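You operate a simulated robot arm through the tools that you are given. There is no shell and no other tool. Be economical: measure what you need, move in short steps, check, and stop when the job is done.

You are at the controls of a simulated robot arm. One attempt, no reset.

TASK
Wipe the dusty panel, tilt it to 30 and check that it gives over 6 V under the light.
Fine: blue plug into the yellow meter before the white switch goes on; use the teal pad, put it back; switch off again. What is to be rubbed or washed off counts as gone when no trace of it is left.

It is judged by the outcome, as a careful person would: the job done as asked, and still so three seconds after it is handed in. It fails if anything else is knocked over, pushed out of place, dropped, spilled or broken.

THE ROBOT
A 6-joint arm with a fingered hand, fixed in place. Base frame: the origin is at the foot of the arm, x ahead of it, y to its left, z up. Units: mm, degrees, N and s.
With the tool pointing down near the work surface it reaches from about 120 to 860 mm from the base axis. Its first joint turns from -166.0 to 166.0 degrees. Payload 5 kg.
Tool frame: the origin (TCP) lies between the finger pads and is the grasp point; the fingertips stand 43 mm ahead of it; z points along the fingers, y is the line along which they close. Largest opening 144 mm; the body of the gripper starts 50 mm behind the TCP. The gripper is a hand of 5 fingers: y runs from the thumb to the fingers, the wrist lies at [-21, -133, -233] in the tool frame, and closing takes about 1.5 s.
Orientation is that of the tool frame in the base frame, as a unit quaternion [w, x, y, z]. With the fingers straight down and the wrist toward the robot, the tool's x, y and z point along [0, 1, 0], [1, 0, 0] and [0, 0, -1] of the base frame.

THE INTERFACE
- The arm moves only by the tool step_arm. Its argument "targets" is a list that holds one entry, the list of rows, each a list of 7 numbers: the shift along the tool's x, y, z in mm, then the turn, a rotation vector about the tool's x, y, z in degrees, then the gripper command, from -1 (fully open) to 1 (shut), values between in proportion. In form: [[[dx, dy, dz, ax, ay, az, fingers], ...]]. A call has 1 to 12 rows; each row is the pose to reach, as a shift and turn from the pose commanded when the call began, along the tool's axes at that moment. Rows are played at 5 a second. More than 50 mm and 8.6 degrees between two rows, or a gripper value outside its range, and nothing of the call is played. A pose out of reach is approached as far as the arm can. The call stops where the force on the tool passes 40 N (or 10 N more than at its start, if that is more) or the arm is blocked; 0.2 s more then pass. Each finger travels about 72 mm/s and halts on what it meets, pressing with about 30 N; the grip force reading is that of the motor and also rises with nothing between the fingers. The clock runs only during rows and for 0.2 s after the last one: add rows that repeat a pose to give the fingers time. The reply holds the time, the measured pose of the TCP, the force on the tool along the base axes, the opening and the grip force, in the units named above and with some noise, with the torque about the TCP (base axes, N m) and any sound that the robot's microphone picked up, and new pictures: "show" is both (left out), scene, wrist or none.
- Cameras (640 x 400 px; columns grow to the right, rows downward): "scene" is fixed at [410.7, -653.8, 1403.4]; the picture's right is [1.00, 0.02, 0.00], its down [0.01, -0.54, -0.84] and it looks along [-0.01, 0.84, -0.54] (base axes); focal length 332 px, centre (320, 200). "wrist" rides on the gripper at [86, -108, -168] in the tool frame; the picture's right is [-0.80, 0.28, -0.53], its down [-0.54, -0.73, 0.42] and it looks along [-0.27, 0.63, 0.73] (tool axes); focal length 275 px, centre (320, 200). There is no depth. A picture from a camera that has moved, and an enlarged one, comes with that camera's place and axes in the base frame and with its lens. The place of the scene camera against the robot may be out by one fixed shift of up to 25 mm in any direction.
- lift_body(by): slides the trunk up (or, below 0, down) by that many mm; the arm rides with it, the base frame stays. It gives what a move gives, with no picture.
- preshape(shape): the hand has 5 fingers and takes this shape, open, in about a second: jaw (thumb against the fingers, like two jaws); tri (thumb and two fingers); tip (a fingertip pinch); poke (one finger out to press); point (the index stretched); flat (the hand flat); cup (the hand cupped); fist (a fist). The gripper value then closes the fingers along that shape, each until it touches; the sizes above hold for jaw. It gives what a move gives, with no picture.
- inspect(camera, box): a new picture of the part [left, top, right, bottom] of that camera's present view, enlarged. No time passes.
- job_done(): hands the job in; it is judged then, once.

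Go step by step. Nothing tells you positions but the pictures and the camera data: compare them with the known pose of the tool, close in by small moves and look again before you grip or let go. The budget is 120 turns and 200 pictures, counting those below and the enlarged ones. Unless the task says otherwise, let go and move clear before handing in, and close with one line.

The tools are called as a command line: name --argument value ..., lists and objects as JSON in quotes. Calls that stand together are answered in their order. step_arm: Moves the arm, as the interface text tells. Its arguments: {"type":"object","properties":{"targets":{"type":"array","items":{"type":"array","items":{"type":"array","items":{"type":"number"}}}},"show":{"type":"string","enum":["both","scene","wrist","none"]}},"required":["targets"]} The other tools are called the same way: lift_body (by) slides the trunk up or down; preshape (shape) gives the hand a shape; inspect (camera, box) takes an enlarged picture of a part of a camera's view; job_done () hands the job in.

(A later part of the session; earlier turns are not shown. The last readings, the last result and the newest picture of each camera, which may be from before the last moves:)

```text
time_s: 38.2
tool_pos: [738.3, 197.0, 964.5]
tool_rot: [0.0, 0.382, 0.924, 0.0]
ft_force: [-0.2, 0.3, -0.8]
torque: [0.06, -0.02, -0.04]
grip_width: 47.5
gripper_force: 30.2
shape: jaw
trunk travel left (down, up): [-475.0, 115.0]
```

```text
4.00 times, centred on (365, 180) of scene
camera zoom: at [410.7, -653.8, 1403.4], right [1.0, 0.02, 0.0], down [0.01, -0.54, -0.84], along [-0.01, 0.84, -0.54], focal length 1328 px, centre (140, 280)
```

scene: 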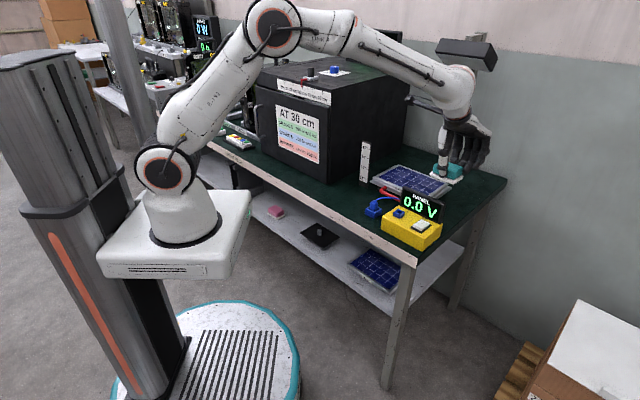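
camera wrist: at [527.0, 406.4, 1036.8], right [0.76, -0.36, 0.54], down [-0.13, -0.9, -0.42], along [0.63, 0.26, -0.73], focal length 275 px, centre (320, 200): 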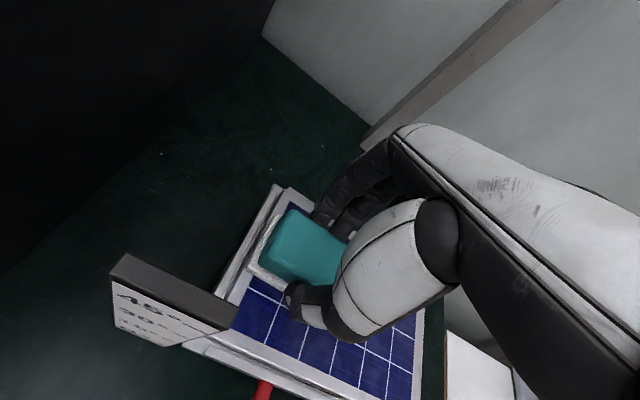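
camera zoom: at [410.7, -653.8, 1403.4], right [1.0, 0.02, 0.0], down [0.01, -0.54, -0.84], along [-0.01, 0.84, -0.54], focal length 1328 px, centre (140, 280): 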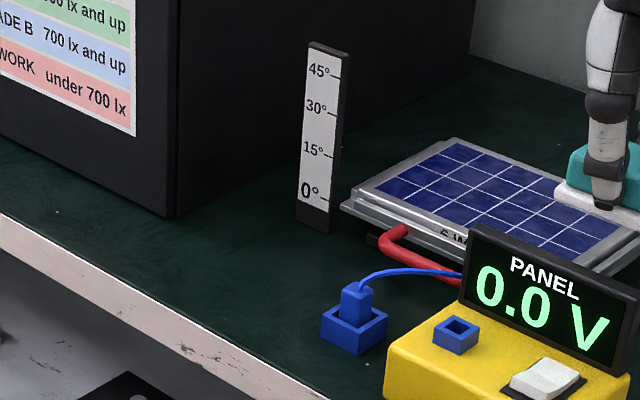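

step_arm --targets '[[[45, -16, 0, 0, 0, 0, 0.6], [91, -32, 0, 0, 0, 0, 0.6], [137, -48, 0, 0, 0, 0, 0.6], [183, -64, 0, 0, 0, 0, 0.6], [228, -80, 0, 0, 0, 0, 0.6], [273, -95, 0, 0, 0, 0, 0.6], [273, -95, 0, 0, 0, 0, 0.6], [273, -95, 45, 0, 0, 0, 0.6], [273, -95, 90, 0, 0, 0, 0.6], [273, -95, 125, 0, 0, 0, 0.6], [273, -95, 137, 0, 0, 0, 0.6], [273, -95, 137, 0, 0, 0, 0.6]]]'

inspect --camera "scene" --box '[310, 130, 420, 230]'

```text
time_s: 40.8
tool_pos: [478.3, 323.6, 826.6]
tool_rot: [0.0, 0.384, 0.923, -0.001]
ft_force: [0.3, 0.1, -0.8]
torque: [-0.01, -0.03, 0.0]
grip_width: 47.2
gripper_force: 29.9
shape: jaw
trunk travel left (down, up): [-475.0, 115.0]
camera wrist: at [341.6, 307.0, 994.7], right [0.76, -0.36, 0.53], down [-0.13, -0.9, -0.42], along [0.63, 0.25, -0.73], focal length 275 px, centre (320, 200)
```

scene: 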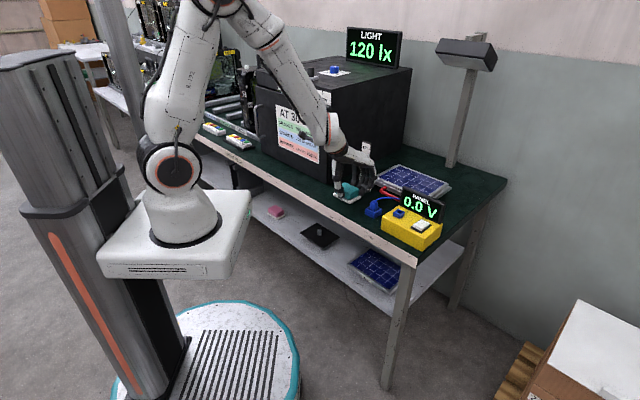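
wrist: 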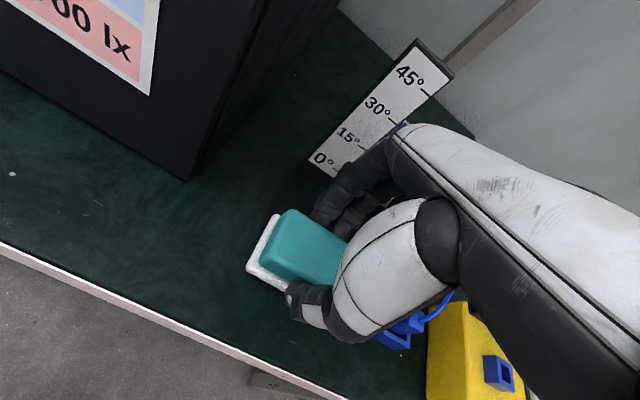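

```text
4.00 times, centred on (365, 180) of scene
camera zoom: at [410.7, -653.8, 1403.4], right [1.0, 0.02, 0.0], down [0.01, -0.54, -0.84], along [-0.01, 0.84, -0.54], focal length 1328 px, centre (140, 280)
```

zoom: 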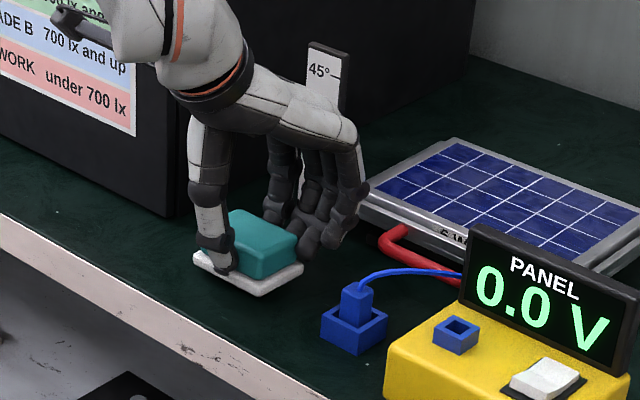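

step_arm --targets '[[[0, 0, 4, 0, 0, 0, 0.6], [0, 0, 7, 0, 0, 0, 0.6], [0, 0, 9, 0, 0, 0, 0.6], [0, 0, 10, 0, 0, 0, 0.6], [0, 0, 11, 0, 0, 0, 0.6]]]' --show "none"

```text
time_s: 42.0
tool_pos: [478.7, 324.4, 816.7]
tool_rot: [0.0, 0.383, 0.924, 0.0]
ft_force: [-0.9, 0.0, 2.1]
torque: [0.05, -0.02, 0.02]
grip_width: 47.1
gripper_force: 29.7
shape: jaw
trunk travel left (down, up): [-475.0, 115.0]
```

Contact is felt. I open and rise.

step_arm --targets '[[[0, 0, 1, 0, 0, 0, 0.3], [0, 0, 1, 0, 0, 0, 0.0], [0, 0, 1, 0, 0, 0, -0.15], [0, 0, 1, 0, 0, 0, -0.2], [0, 0, 1, 0, 0, 0, -0.2], [0, 0, -20, 0, 0, 0, -0.2], [0, 0, -60, 0, 0, 0, -0.2], [0, 0, -100, 0, 0, 0, -0.2], [0, -40, -130, 0, 0, 0, -0.2], [0, -80, -150, 0, 0, 0, -0.2], [0, -80, -150, 0, 0, 0, -0.2]]]'

inspect --camera "scene" --box '[320, 130, 460, 250]'

```text
time_s: 44.4
tool_pos: [421.9, 264.9, 967.8]
tool_rot: [0.0, 0.383, 0.924, 0.0]
ft_force: [-1.3, 0.1, -0.3]
torque: [0.03, -0.04, 0.01]
grip_width: 86.2
gripper_force: 0.2
shape: jaw
trunk travel left (down, up): [-475.0, 115.0]
camera wrist: at [284.9, 249.4, 1135.7], right [0.76, -0.36, 0.53], down [-0.13, -0.9, -0.42], along [0.63, 0.25, -0.73], focal length 275 px, centre (320, 200)
```

scene: 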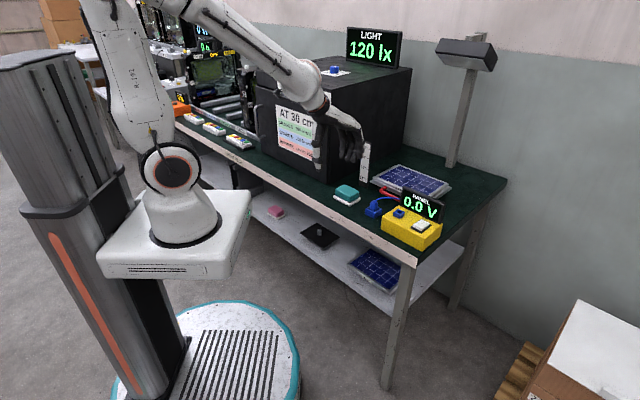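
wrist: 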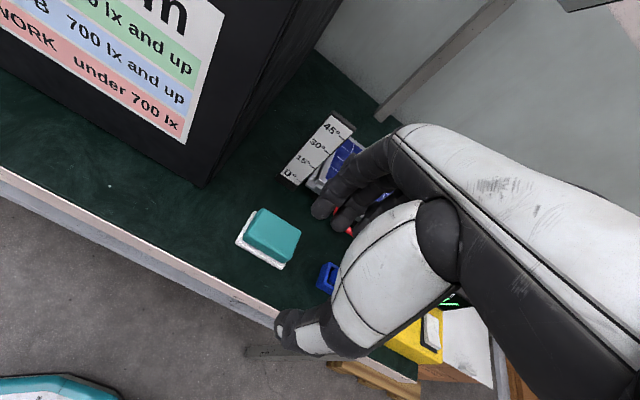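

```text
3.33 times, centred on (390, 190) of scene
camera zoom: at [410.7, -653.8, 1403.4], right [1.0, 0.02, 0.0], down [0.01, -0.54, -0.84], along [-0.01, 0.84, -0.54], focal length 1107 px, centre (87, 233)
```

zoom: 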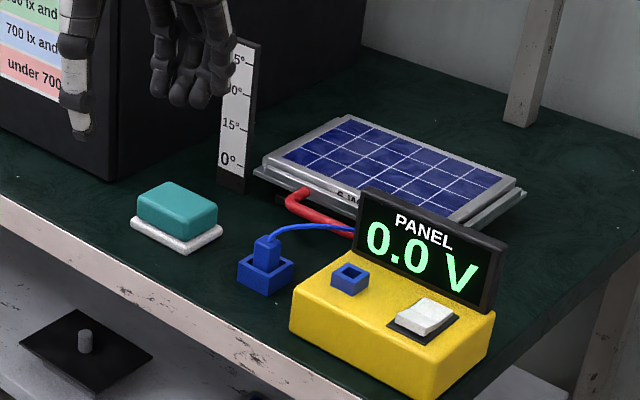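

Pad is back in place. Next the plug goes into the meter, before tilting, so the cable is out of the way of the handle. I'll shape the hand to a fingertip pinch and look closely.

preshape --shape "tip"

step_arm --targets '[[[-45, 10, 0, 0, 0, 0, -1], [-90, 25, 0, 0, 0, 0, -1], [-135, 40, 0, 0, 0, 0, -1], [-180, 55, 0, 0, 0, 0, -1], [-220, 75, 0, 0, 0, 0, -1], [-220, 95, 0, 0, 0, 0, -1], [-220, 95, 0, 0, 0, 0, -1]]]'

inspect --camera "wrist" --box '[60, 160, 380, 400]'

inspect --camera "scene" --box '[340, 110, 480, 250]'

```text
time_s: 45.3
tool_pos: [422.6, 266.5, 967.1]
tool_rot: [0.0, 0.382, 0.924, 0.0]
ft_force: [-0.1, -0.8, -0.2]
torque: [-0.02, 0.0, -0.01]
grip_width: 143.9
gripper_force: 0.1
shape: tip
trunk travel left (down, up): [-475.0, 115.0]
```

```text
time_s: 46.9
tool_pos: [644.1, 179.6, 965.8]
tool_rot: [0.001, 0.383, 0.924, 0.0]
ft_force: [0.0, 1.1, 0.6]
torque: [-0.03, -0.02, -0.01]
grip_width: 143.8
gripper_force: 0.0
shape: tip
trunk travel left (down, up): [-475.0, 115.0]
camera wrist: at [507.4, 163.5, 1134.0], right [0.76, -0.36, 0.53], down [-0.13, -0.9, -0.42], along [0.63, 0.25, -0.73], focal length 275 px, centre (320, 200)
```

scene: 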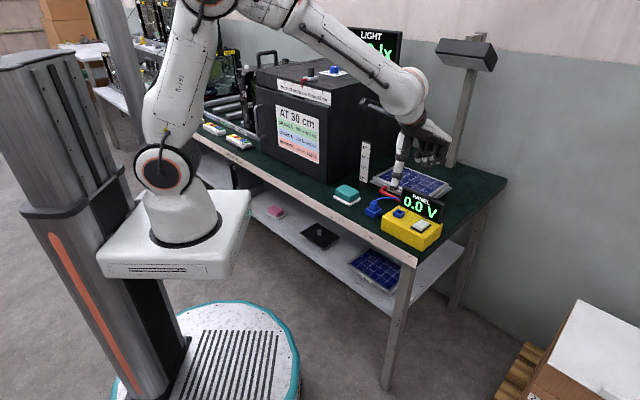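
wrist: 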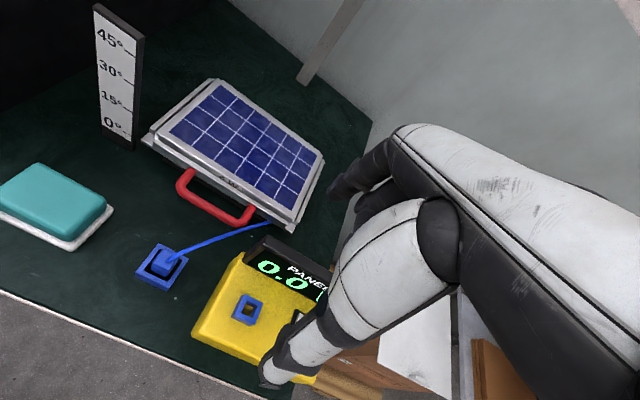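

```text
1.67 times, centred on (220, 280) of wrist
camera zoom: at [507.4, 163.5, 1134.0], right [0.76, -0.36, 0.53], down [-0.13, -0.9, -0.42], along [0.63, 0.25, -0.73], focal length 459 px, centre (487, 67)
```

zoom: 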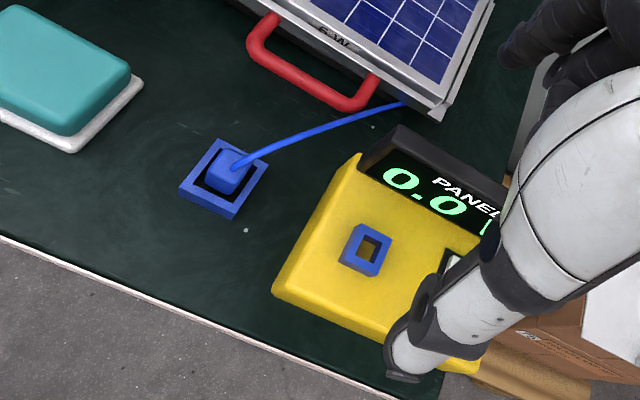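

```text
2.86 times, centred on (410, 180) of scene
camera zoom: at [410.7, -653.8, 1403.4], right [1.0, 0.02, 0.0], down [0.01, -0.54, -0.84], along [-0.01, 0.84, -0.54], focal length 949 px, centre (63, 257)
```

zoom: 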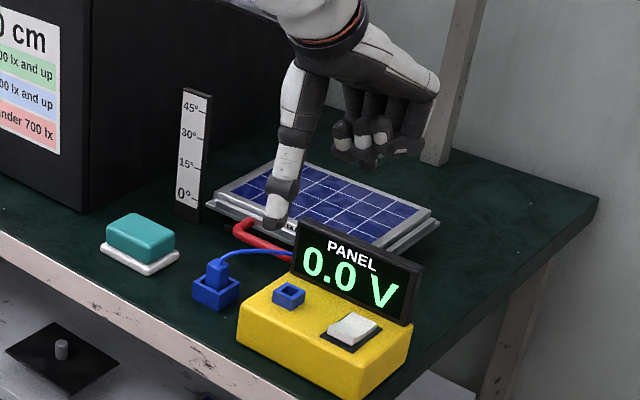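

step_arm --targets '[[[35, -6, 0, 0, 0, 0, -0.5], [70, -12, 0, 0, 0, 0, 0.0], [103, -19, 0, 0, 0, 0, 0.3], [103, -19, 35, 0, 0, 0, 0.3], [103, -19, 65, 0, 0, 0, 0.3], [103, -19, 65, 0, 0, 0, 0.3]]]'

inspect --camera "wrist" --box '[220, 200, 420, 360]'

inspect --camera "scene" --box '[340, 150, 430, 230]'

```text
time_s: 48.3
tool_pos: [558.5, 238.6, 900.8]
tool_rot: [0.0, 0.383, 0.924, 0.0]
ft_force: [0.3, -0.2, 0.2]
torque: [0.0, 0.02, -0.02]
grip_width: 51.0
gripper_force: 0.1
shape: tip
trunk travel left (down, up): [-475.0, 115.0]
camera wrist: at [422.3, 222.8, 1069.2], right [0.76, -0.36, 0.53], down [-0.13, -0.9, -0.42], along [0.63, 0.25, -0.73], focal length 275 px, centre (320, 200)
```

scene: 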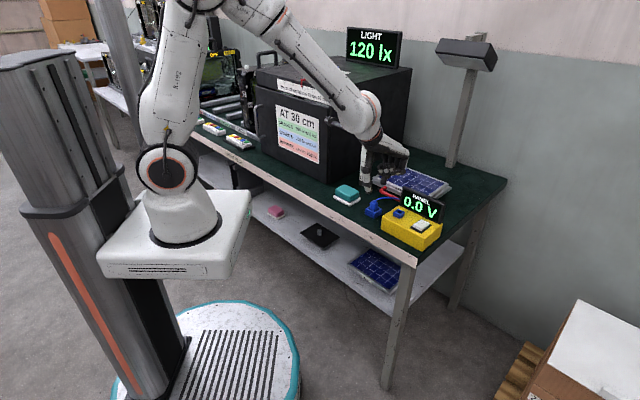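
wrist: 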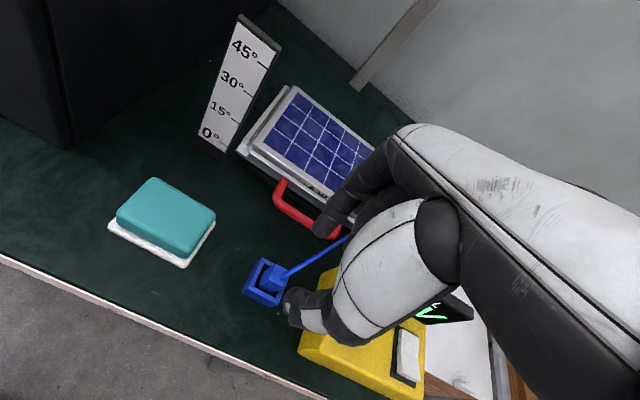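

```text
2.50 times, centred on (320, 280) of wrist
camera zoom: at [422.3, 222.8, 1069.2], right [0.76, -0.36, 0.53], down [-0.13, -0.9, -0.42], along [0.63, 0.25, -0.73], focal length 688 px, centre (320, 0)
```

zoom: 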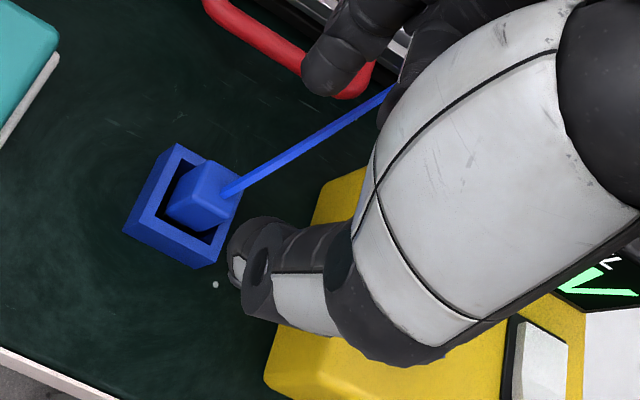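

```text
5.00 times, centred on (385, 190) of scene
camera zoom: at [410.7, -653.8, 1403.4], right [1.0, 0.02, 0.0], down [0.01, -0.54, -0.84], along [-0.01, 0.84, -0.54], focal length 1660 px, centre (-5, 250)
```

zoom: 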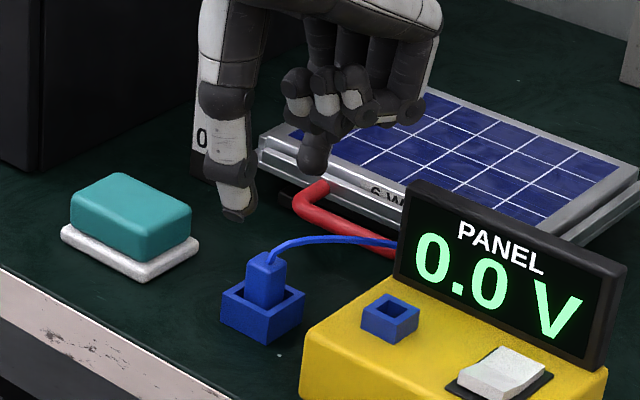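

step_arm --targets '[[[1, 3, 20, 0, 0, 0, 0.3], [1, 3, 40, 0, 0, 0, 0.3], [1, 3, 52, 0, 0, 0, 0.3], [1, 3, 52, 0, 0, 0, 0.3]]]' --show "none"

inspect --camera "wrist" --box '[220, 200, 380, 360]'

inspect --camera "scene" --box '[350, 160, 420, 220]'

```text
time_s: 49.3
tool_pos: [559.0, 241.5, 849.0]
tool_rot: [-0.001, 0.383, 0.924, 0.0]
ft_force: [0.4, -0.5, -0.8]
torque: [0.0, 0.01, 0.01]
grip_width: 51.4
gripper_force: 0.1
shape: tip
trunk travel left (down, up): [-475.0, 115.0]
```

```text
2.50 times, centred on (300, 280) of wrist
camera zoom: at [422.6, 224.7, 1017.0], right [0.76, -0.36, 0.53], down [-0.13, -0.9, -0.42], along [0.63, 0.25, -0.73], focal length 688 px, centre (370, 0)
```

zoom: 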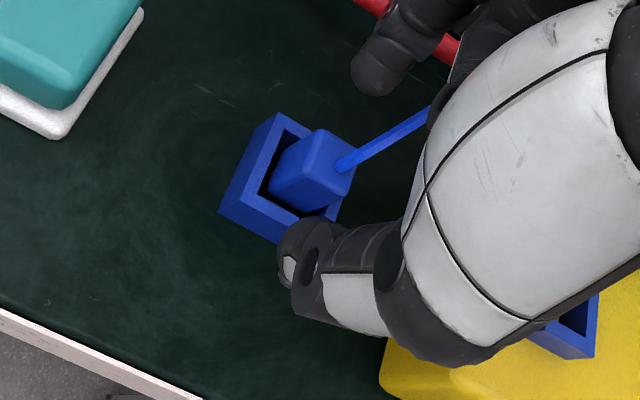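

```text
6.67 times, centred on (385, 190) of scene
camera zoom: at [410.7, -653.8, 1403.4], right [1.0, 0.02, 0.0], down [0.01, -0.54, -0.84], along [-0.01, 0.84, -0.54], focal length 2214 px, centre (-113, 267)
```

zoom: 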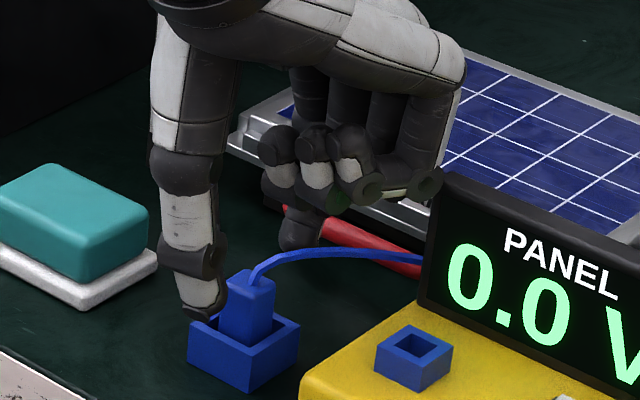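

step_arm --targets '[[[1, -1, 8, 0, 0, 0, 0.3], [1, -1, 15, 0, 0, 0, 0.3], [1, -1, 15, 0, 0, 0, 0.4], [1, -1, 15, 0, 0, 0, 0.5], [1, -1, 15, 0, 0, 0, 0.6], [1, -1, 15, 0, 0, 0, 0.7], [1, -1, 15, 0, 0, 0, 0.8], [1, -1, 15, 0, 0, 0, 0.8]]]' --show "none"

inspect --camera "wrist" --box '[220, 200, 380, 360]'

inspect --camera "scene" --box '[350, 160, 420, 220]'

```text
time_s: 51.1
tool_pos: [558.0, 240.4, 834.0]
tool_rot: [0.0, 0.382, 0.924, 0.0]
ft_force: [0.0, -0.5, 0.1]
torque: [-0.01, -0.02, 0.01]
grip_width: 14.7
gripper_force: 0.1
shape: tip
trunk travel left (down, up): [-475.0, 115.0]
```

```text
2.50 times, centred on (300, 280) of wrist
camera zoom: at [421.3, 224.6, 1002.9], right [0.76, -0.36, 0.53], down [-0.13, -0.9, -0.42], along [0.63, 0.25, -0.73], focal length 688 px, centre (370, 0)
```

zoom: 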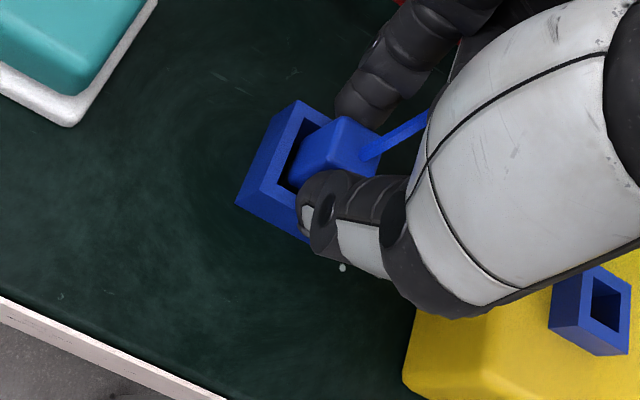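

```text
6.67 times, centred on (385, 190) of scene
camera zoom: at [410.7, -653.8, 1403.4], right [1.0, 0.02, 0.0], down [0.01, -0.54, -0.84], along [-0.01, 0.84, -0.54], focal length 2214 px, centre (-113, 267)
```

zoom: 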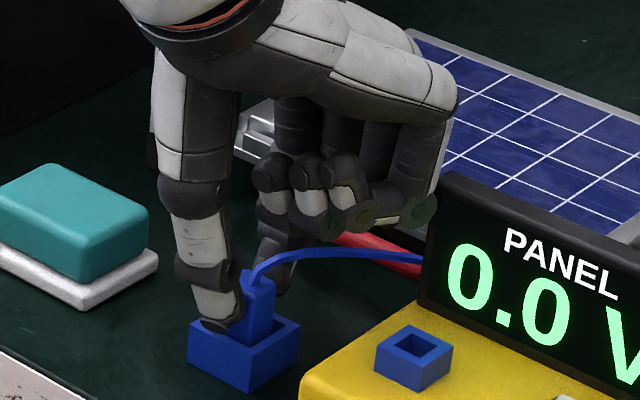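

step_arm --targets '[[[0, 0, 0, 0, 0, 0, 0.87], [0, 0, 0, 0, 0, 0, 0.94], [0, 0, 0, 0, 0, 0, 1], [0, 0, 0, 0, 0, 0, 1], [0, 0, 0, 0, 0, 0, 1]]]' --show "none"

inspect --camera "wrist" --box '[240, 200, 360, 300]'

inspect --camera "scene" --box '[350, 175, 400, 220]'

```text
time_s: 52.3
tool_pos: [559.8, 240.4, 835.3]
tool_rot: [0.0, 0.384, 0.923, 0.0]
ft_force: [0.3, -0.3, -0.4]
torque: [0.0, 0.06, 0.01]
grip_width: 14.4
gripper_force: 29.9
shape: tip
trunk travel left (down, up): [-475.0, 115.0]
```

```text
4.00 times, centred on (300, 250) of wrist
camera zoom: at [421.3, 224.6, 1002.9], right [0.76, -0.36, 0.53], down [-0.13, -0.9, -0.42], along [0.63, 0.25, -0.73], focal length 1101 px, centre (400, 0)
```

zoom: 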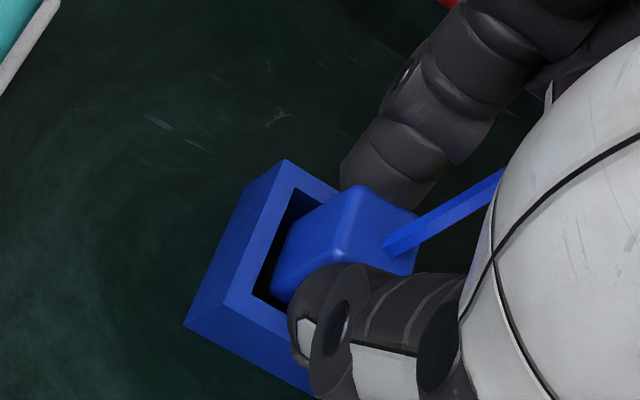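

```text
8.89 times, centred on (375, 198) of scene
camera zoom: at [410.7, -653.8, 1403.4], right [1.0, 0.02, 0.0], down [0.01, -0.54, -0.84], along [-0.01, 0.84, -0.54], focal length 2952 px, centre (-169, 222)
```

zoom: 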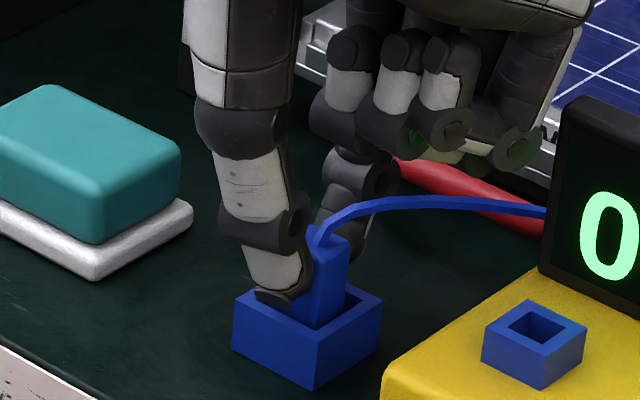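

step_arm --targets '[[[0, 0, -15, 0, 0, 0, 1], [0, 0, -40, 0, 0, 0, 1], [0, 0, -75, 0, 0, 0, 1], [0, 0, -100, 0, 0, 0, 1], [0, 0, -100, 0, 0, 0, 1]]]' --show "none"

inspect --camera "scene" --box '[340, 150, 430, 230]'

inspect --camera "wrist" --box '[200, 200, 440, 400]'

```text
time_s: 53.5
tool_pos: [558.4, 239.9, 934.2]
tool_rot: [0.0, 0.383, 0.924, 0.0]
ft_force: [0.1, 0.6, -0.4]
torque: [0.01, -0.01, -0.04]
grip_width: 14.0
gripper_force: 30.4
shape: tip
trunk travel left (down, up): [-475.0, 115.0]
```

```text
5.00 times, centred on (385, 190) of scene
camera zoom: at [410.7, -653.8, 1403.4], right [1.0, 0.02, 0.0], down [0.01, -0.54, -0.84], along [-0.01, 0.84, -0.54], focal length 1660 px, centre (-5, 250)
```

zoom: 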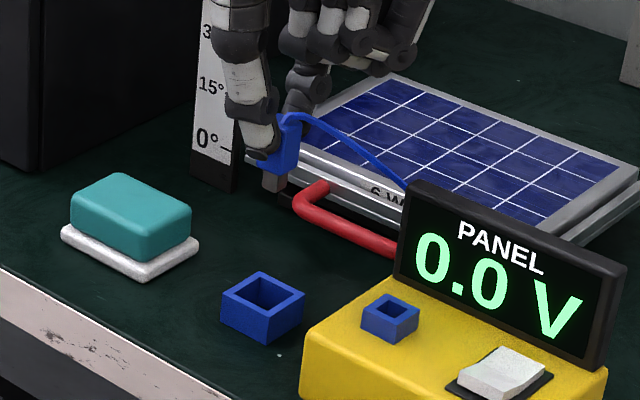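

```text
2.00 times, centred on (320, 300) of wrist
camera zoom: at [421.2, 224.7, 1103.2], right [0.76, -0.36, 0.53], down [-0.13, -0.9, -0.42], along [0.63, 0.25, -0.73], focal length 551 px, centre (320, 0)
```

zoom: 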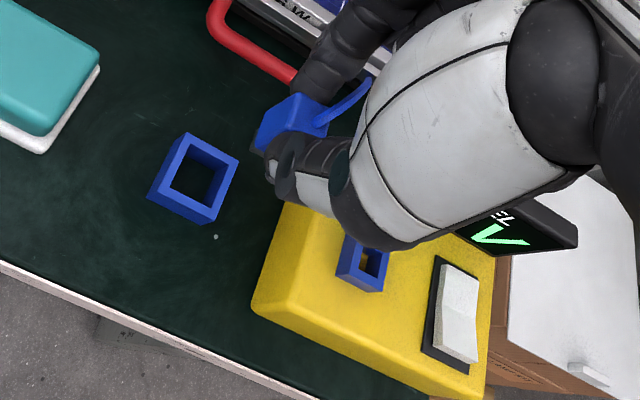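

inspect --camera "scene" --box '[375, 165, 411, 219]'

inspect --camera "scene" --box '[360, 165, 384, 195]'

inspect --camera "wrist" --box '[310, 240, 400, 340]'

```text
7.41 times, centred on (393, 192) of scene
camera zoom: at [410.7, -653.8, 1403.4], right [1.0, 0.02, 0.0], down [0.01, -0.54, -0.84], along [-0.01, 0.84, -0.54], focal length 2460 px, centre (-221, 259)
```

zoom: 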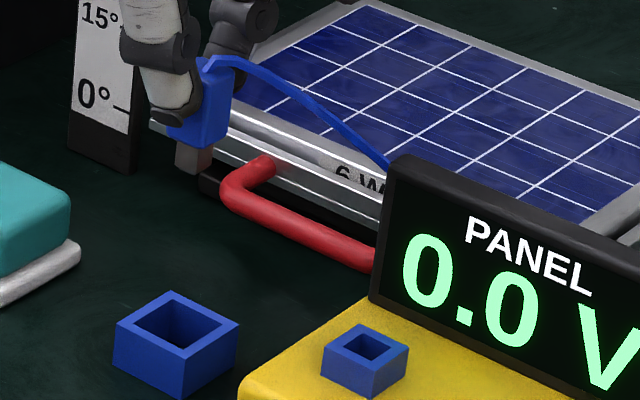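

```text
13.33 times, centred on (372, 180) of scene
camera zoom: at [410.7, -653.8, 1403.4], right [1.0, 0.02, 0.0], down [0.01, -0.54, -0.84], along [-0.01, 0.84, -0.54], focal length 4428 px, centre (-373, 467)
```

zoom: 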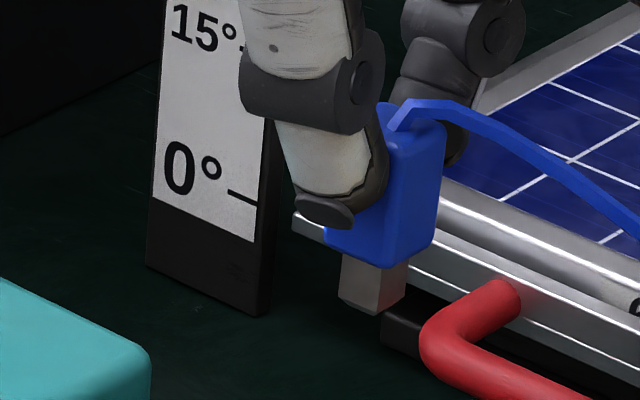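

```text
4.00 times, centred on (355, 290) of wrist
camera zoom: at [421.2, 224.7, 1103.2], right [0.76, -0.36, 0.53], down [-0.13, -0.9, -0.42], along [0.63, 0.25, -0.73], focal length 1101 px, centre (180, -160)
```

zoom: 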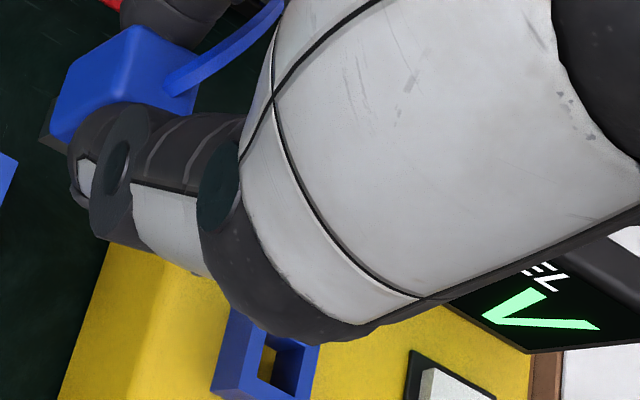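

The plug is rectangular (long side along the table edge) and with this grip the knuckles would come close to the meter's display. I'll set it back in its holder and regrip with the hand turned 90°, across the long side.

step_arm --targets '[[[0, 0, 40, 0, 0, 0, 1], [0, 0, 70, 0, 0, 0, 1], [0, 0, 85, 0, 0, 0, 1], [0, 0, 94, 0, 0, 0, 1], [0, 0, 100, 0, 0, 0, 1], [0, 0, 100, 0, 0, 0, 1]]]' --show "none"

inspect --camera "scene" --box '[350, 175, 400, 220]'

```text
time_s: 54.9
tool_pos: [558.9, 240.8, 834.2]
tool_rot: [0.0, 0.383, 0.924, 0.0]
ft_force: [-0.4, 0.2, -0.6]
torque: [-0.01, -0.02, -0.01]
grip_width: 14.5
gripper_force: 29.9
shape: tip
trunk travel left (down, up): [-475.0, 115.0]
```

```text
8.89 times, centred on (375, 198) of scene
camera zoom: at [410.7, -653.8, 1403.4], right [1.0, 0.02, 0.0], down [0.01, -0.54, -0.84], along [-0.01, 0.84, -0.54], focal length 2952 px, centre (-169, 222)
```

zoom: 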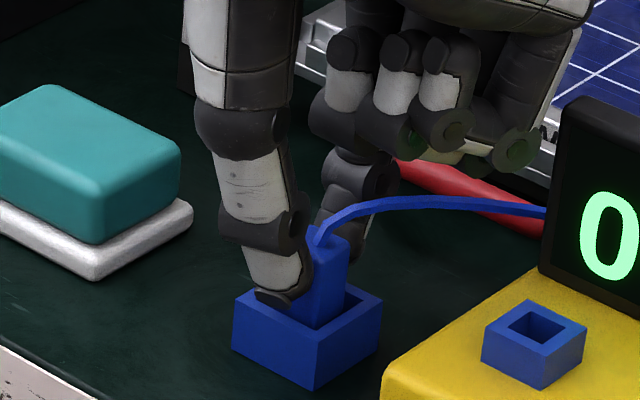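

step_arm --targets '[[[0, 0, 1, 0, 0, 0, 0.9], [0, 0, 1, 0, 0, 0, 0.75], [0, 0, 1, 0, 0, 0, 0.6], [0, 0, 1, 0, 0, 0, 0.45], [0, 0, 1, 0, 0, 0, 0.3], [0, 0, 1, 0, 0, 0, 0.3], [0, 0, -20, 0, 0, 0, 0.3], [0, 0, -55, 0, 0, 0, 0.3], [0, 0, -95, 0, 0, 0, 0.3], [0, 0, -95, 0, 0, 0, 0.3]]]' --show "none"

inspect --camera "scene" --box '[350, 165, 410, 220]'

```text
time_s: 57.1
tool_pos: [558.3, 240.8, 928.6]
tool_rot: [0.0, 0.382, 0.924, 0.0]
ft_force: [-0.1, -0.1, -0.1]
torque: [0.01, 0.0, -0.02]
grip_width: 50.1
gripper_force: 0.1
shape: tip
trunk travel left (down, up): [-475.0, 115.0]
```

```text
7.27 times, centred on (380, 192) of scene
camera zoom: at [410.7, -653.8, 1403.4], right [1.0, 0.02, 0.0], down [0.01, -0.54, -0.84], along [-0.01, 0.84, -0.54], focal length 2415 px, centre (-116, 254)
```

zoom: 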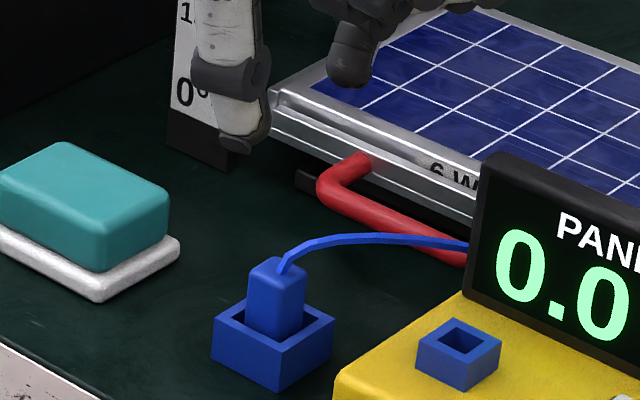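

step_arm --targets '[[[0, 0, -5, 0, 0, 8.2, 0.3], [0, 0, -10, 0, 0, 16.4, 0.3], [0, 0, -10, 0, 0, 24.6, 0.3], [0, 0, -10, 0, 0, 32.8, 0.3], [0, 0, -10, 0, 0, 41, 0.3], [0, 0, -10, 0, 0, 49.2, 0.3], [0, 0, -10, 0, 0, 57.4, 0.3], [0, 0, -10, 0, 0, 65.6, 0.3], [0, 0, -10, 0, 0, 73.8, 0.3], [0, 0, -10, 0, 0, 82, 0.3], [0, 0, -10, 0, 0, 90, 0.3], [0, 0, -10, 0, 0, 90, 0.3]]]'

inspect --camera "scene" --box '[350, 130, 430, 220]'

```text
time_s: 59.7
tool_pos: [557.4, 241.6, 940.5]
tool_rot: [0.0, 0.924, 0.382, 0.0]
ft_force: [-0.4, 0.3, -0.4]
torque: [-0.03, 0.04, 0.0]
grip_width: 50.1
gripper_force: 0.1
shape: tip
trunk travel left (down, up): [-475.0, 115.0]
camera wrist: at [543.4, 378.2, 1108.0], right [-0.36, -0.76, 0.53], down [-0.9, 0.13, -0.42], along [0.25, -0.63, -0.73], focal length 275 px, centre (320, 200)
```

scene: 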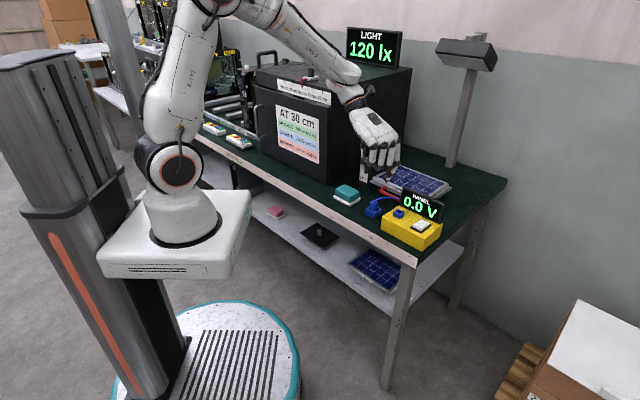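
wrist: 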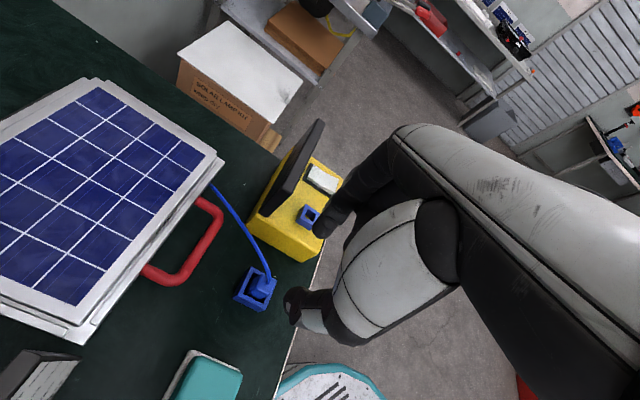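

```text
4.44 times, centred on (390, 175) of scene
camera zoom: at [410.7, -653.8, 1403.4], right [1.0, 0.02, 0.0], down [0.01, -0.54, -0.84], along [-0.01, 0.84, -0.54], focal length 1476 px, centre (9, 311)
```

zoom: 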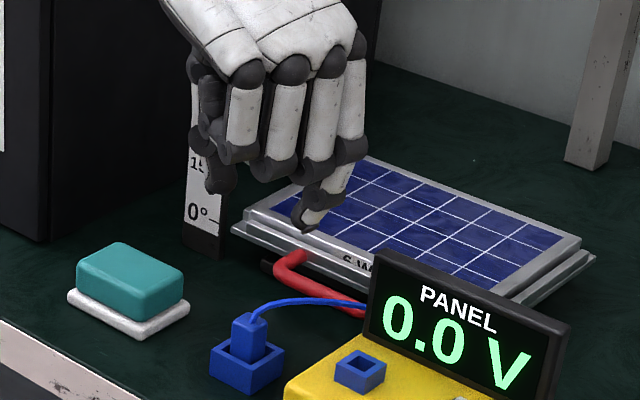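

step_arm --targets '[[[0, 0, 40, 0, 0, 0, 0.3], [0, 0, 75, 0, 0, 0, 0.3], [0, 0, 88, 0, 0, 0, 0.3], [0, 0, 88, 0, 0, 0, 0.3]]]' --show "none"

inspect --camera "wrist" --box '[230, 180, 390, 360]'

inspect --camera "scene" --box '[350, 160, 410, 220]'

```text
time_s: 60.7
tool_pos: [559.2, 242.3, 851.8]
tool_rot: [-0.001, 0.924, 0.383, 0.0]
ft_force: [0.3, -0.1, 0.5]
torque: [0.02, -0.02, 0.02]
grip_width: 50.1
gripper_force: 0.0
shape: tip
trunk travel left (down, up): [-475.0, 115.0]
```

```text
2.22 times, centred on (310, 270) of wrist
camera zoom: at [543.0, 378.5, 1019.7], right [-0.36, -0.76, 0.53], down [-0.9, 0.13, -0.42], along [0.25, -0.63, -0.73], focal length 612 px, centre (342, 44)
```

zoom: 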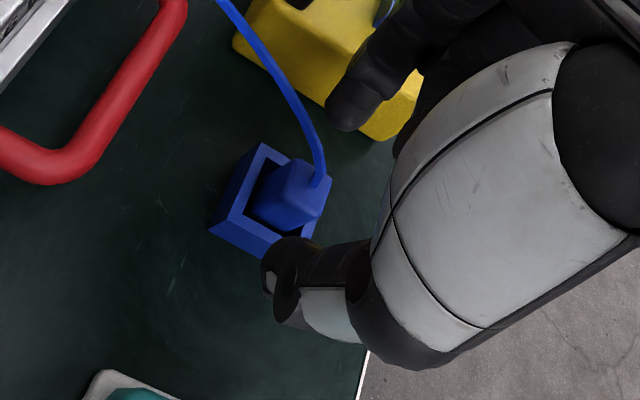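

```text
6.67 times, centred on (380, 190) of scene
camera zoom: at [410.7, -653.8, 1403.4], right [1.0, 0.02, 0.0], down [0.01, -0.54, -0.84], along [-0.01, 0.84, -0.54], focal length 2214 px, centre (-80, 267)
```

zoom: 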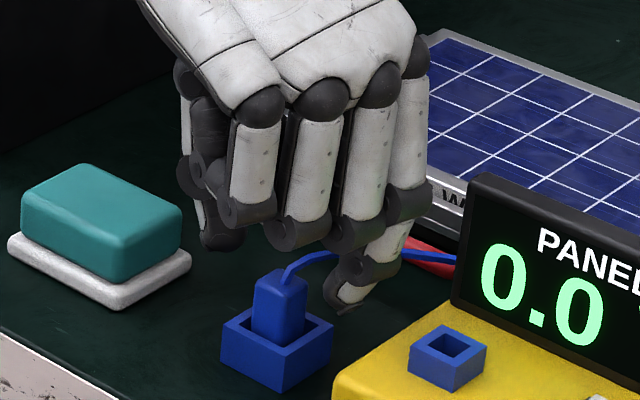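

step_arm --targets '[[[0, 0, 8, 0, 0, 0, 0.3], [0, 0, 17, 0, 0, 0, 0.35], [0, 0, 17, 0, 0, 0, 0.45], [0, 0, 17, 0, 0, 0, 0.55], [0, 0, 17, 0, 0, 0, 0.65], [0, 0, 17, 0, 0, 0, 0.75], [0, 0, 17, 0, 0, 0, 0.9], [0, 0, 17, 0, 0, 0, 1], [0, 0, 17, 0, 0, 0, 1], [0, 0, 17, 0, 0, 0, 1]]]' --show "none"

inspect --camera "wrist" --box '[230, 180, 390, 300]'

inspect --camera "scene" --box '[350, 170, 410, 220]'

```text
time_s: 62.9
tool_pos: [558.1, 240.9, 834.0]
tool_rot: [0.0, 0.924, 0.382, 0.0]
ft_force: [-0.6, 0.7, 0.3]
torque: [-0.02, 0.0, -0.01]
grip_width: 14.8
gripper_force: 30.6
shape: tip
trunk travel left (down, up): [-475.0, 115.0]
```

```text
3.33 times, centred on (310, 240) of wrist
camera zoom: at [542.8, 378.7, 1002.2], right [-0.36, -0.76, 0.53], down [-0.9, 0.13, -0.42], along [0.25, -0.63, -0.73], focal length 918 px, centre (353, 67)
```

zoom: 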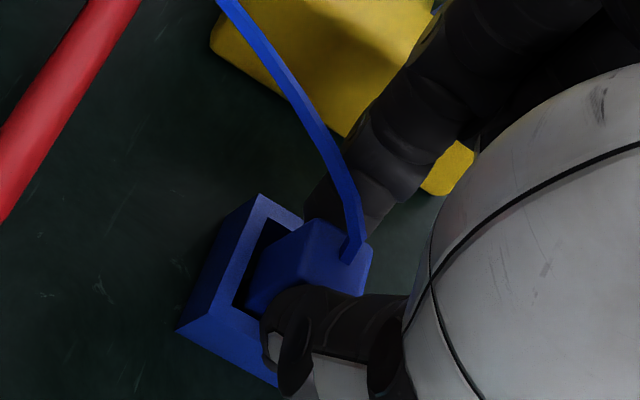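

```text
8.00 times, centred on (380, 195) of scene
camera zoom: at [410.7, -653.8, 1403.4], right [1.0, 0.02, 0.0], down [0.01, -0.54, -0.84], along [-0.01, 0.84, -0.54], focal length 2656 px, centre (-160, 240)
```

zoom: 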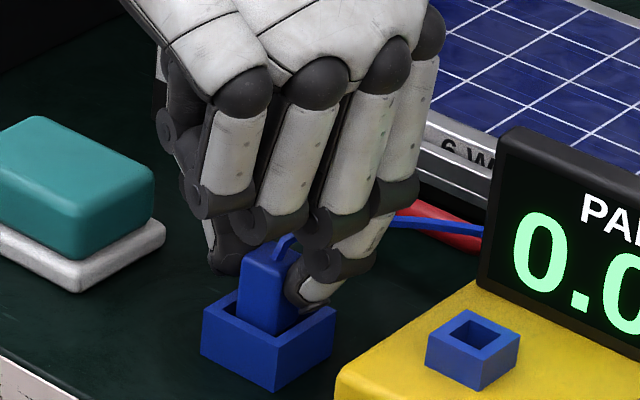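

step_arm --targets '[[[0, 0, -15, 0, 0, 0, 1], [0, 0, -50, 0, 0, 0, 1], [0, 0, -90, 0, 0, 0, 1], [-4, 35, -90, 0, 0, 0, 1], [-8, 70, -90, 0, 0, 0, 1], [-11, 97, -90, 0, 0, 0, 1], [-11, 97, -90, 0, 0, 0, 1], [-11, 97, -90, 0, 0, 0, 1]]]'

inspect --camera "scene" --box '[375, 165, 425, 220]'

inspect --camera "wrist" --box '[220, 180, 380, 300]'

```text
time_s: 64.7
tool_pos: [618.8, 163.5, 924.6]
tool_rot: [0.001, 0.924, 0.383, -0.001]
ft_force: [0.9, 0.7, 0.4]
torque: [0.02, 0.0, 0.0]
grip_width: 14.8
gripper_force: 29.7
shape: tip
trunk travel left (down, up): [-475.0, 115.0]
camera wrist: at [604.8, 300.2, 1094.0], right [-0.36, -0.76, 0.53], down [-0.9, 0.13, -0.42], along [0.25, -0.63, -0.73], focal length 275 px, centre (320, 200)
```

scene: 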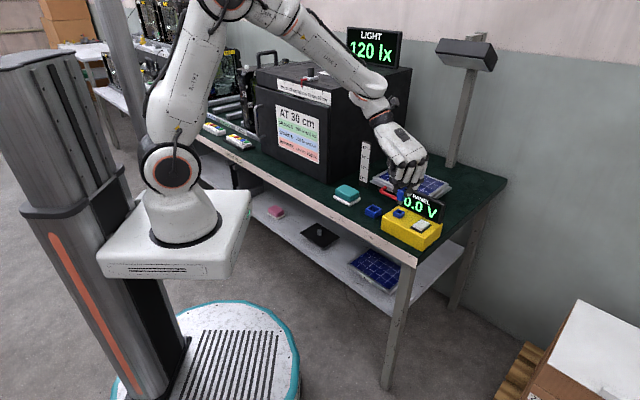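
wrist: 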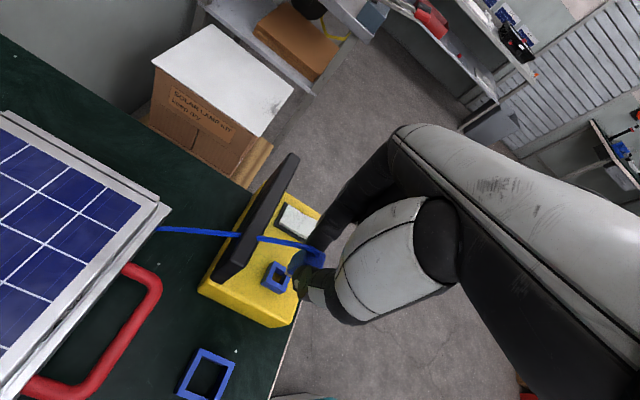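

```text
7.27 times, centred on (400, 192) of scene
camera zoom: at [410.7, -653.8, 1403.4], right [1.0, 0.02, 0.0], down [0.01, -0.54, -0.84], along [-0.01, 0.84, -0.54], focal length 2415 px, centre (-262, 254)
```

zoom: 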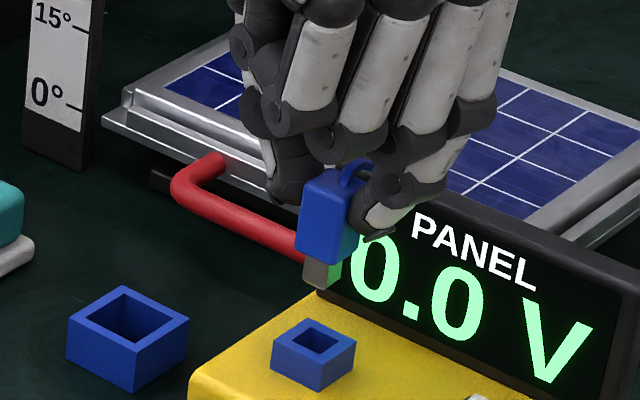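

```text
3.33 times, centred on (300, 240) of wrist
camera zoom: at [604.8, 300.2, 1094.0], right [-0.36, -0.76, 0.53], down [-0.9, 0.13, -0.42], along [0.25, -0.63, -0.73], focal length 918 px, centre (387, 67)
```

zoom: 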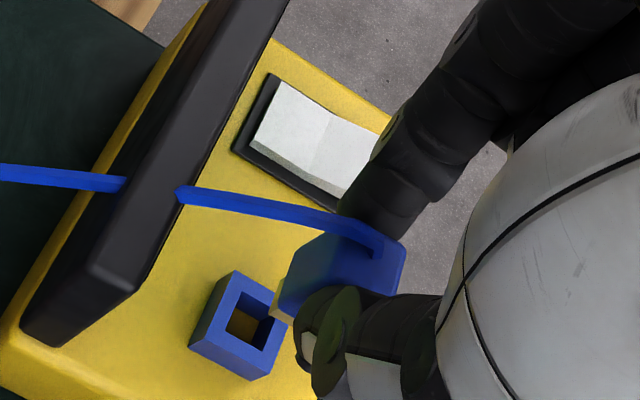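

step_arm --targets '[[[-3, -1, 8, 0, 0, 0, 1], [-3, -1, 18, 0, 0, 0, 1], [-3, -1, 18, 0, 0, 0, 1]]]' --show "none"

inspect --camera "scene" --box '[385, 185, 415, 220]'

inspect --camera "wrist" --box '[240, 220, 340, 310]'

```text
time_s: 65.5
tool_pos: [617.9, 162.7, 907.9]
tool_rot: [-0.001, 0.924, 0.383, 0.0]
ft_force: [0.4, -0.5, -0.8]
torque: [0.01, -0.01, -0.04]
grip_width: 14.9
gripper_force: 29.6
shape: tip
trunk travel left (down, up): [-475.0, 115.0]
```

```text
11.43 times, centred on (400, 202) of scene
camera zoom: at [410.7, -653.8, 1403.4], right [1.0, 0.02, 0.0], down [0.01, -0.54, -0.84], along [-0.01, 0.84, -0.54], focal length 3795 px, centre (-594, 171)
```

zoom: 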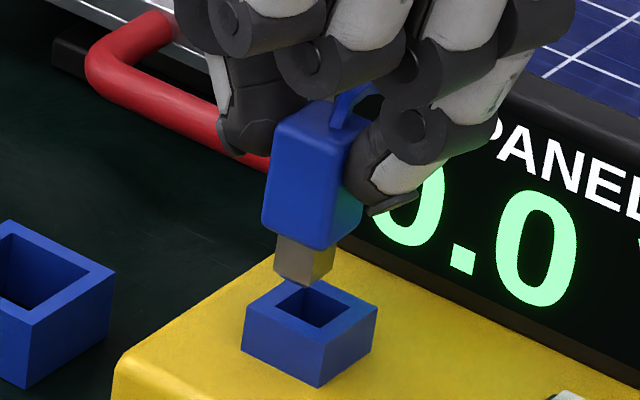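

```text
4.44 times, centred on (290, 265) of wrist
camera zoom: at [601.9, 299.0, 1076.1], right [-0.36, -0.76, 0.53], down [-0.9, 0.13, -0.42], along [0.25, -0.63, -0.73], focal length 1224 px, centre (453, -89)
```

zoom: 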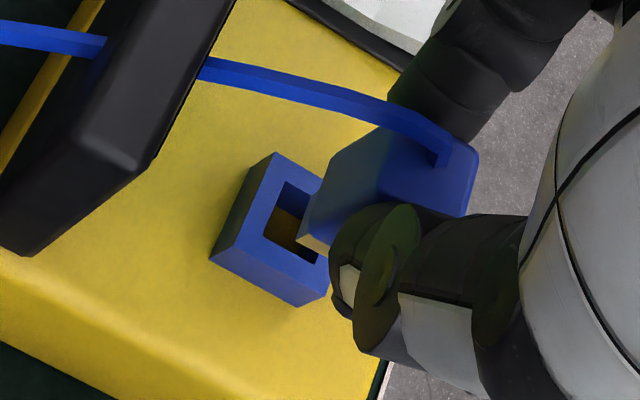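

step_arm --targets '[[[2, 2.2, 0, 0, 0, 0, 1], [2, 2.2, 5, 0, 0, 0, 1], [2, 2.2, 7, 0, 0, 0, 1], [2, 2.2, 7, 0, 0, 0, 1]]]' --show "none"

inspect --camera "scene" --box '[385, 185, 415, 220]'

inspect --camera "wrist" --box '[240, 220, 340, 310]'

```text
time_s: 66.5
tool_pos: [620.1, 161.6, 899.4]
tool_rot: [0.0, 0.924, 0.383, 0.001]
ft_force: [0.5, -0.2, -0.6]
torque: [0.02, 0.01, 0.0]
grip_width: 14.6
gripper_force: 30.1
shape: tip
trunk travel left (down, up): [-475.0, 115.0]
```

```text
11.43 times, centred on (400, 202) of scene
camera zoom: at [410.7, -653.8, 1403.4], right [1.0, 0.02, 0.0], down [0.01, -0.54, -0.84], along [-0.01, 0.84, -0.54], focal length 3795 px, centre (-594, 171)
```

zoom: 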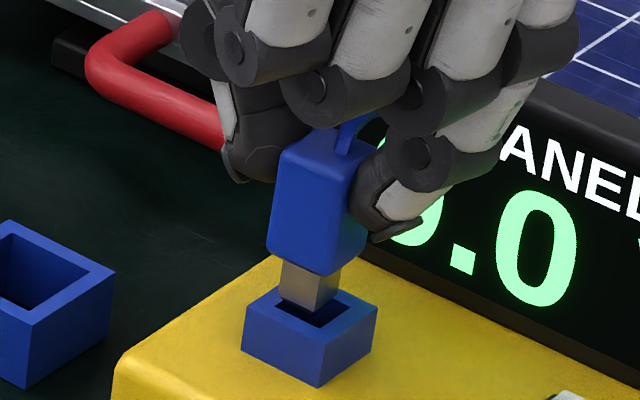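

```text
4.44 times, centred on (290, 265) of wrist
camera zoom: at [604.4, 299.2, 1068.1], right [-0.36, -0.76, 0.53], down [-0.9, 0.13, -0.42], along [0.25, -0.63, -0.73], focal length 1224 px, centre (453, -89)
```

zoom: 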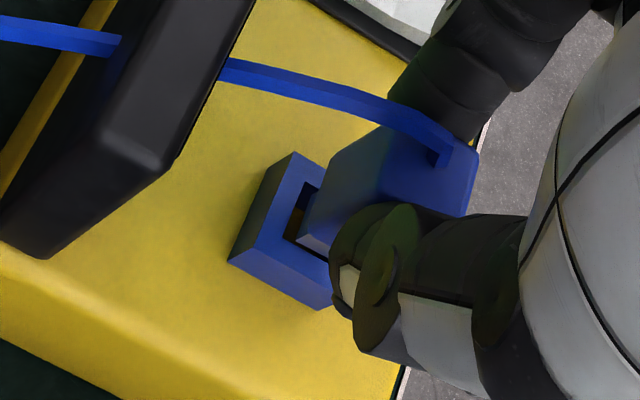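

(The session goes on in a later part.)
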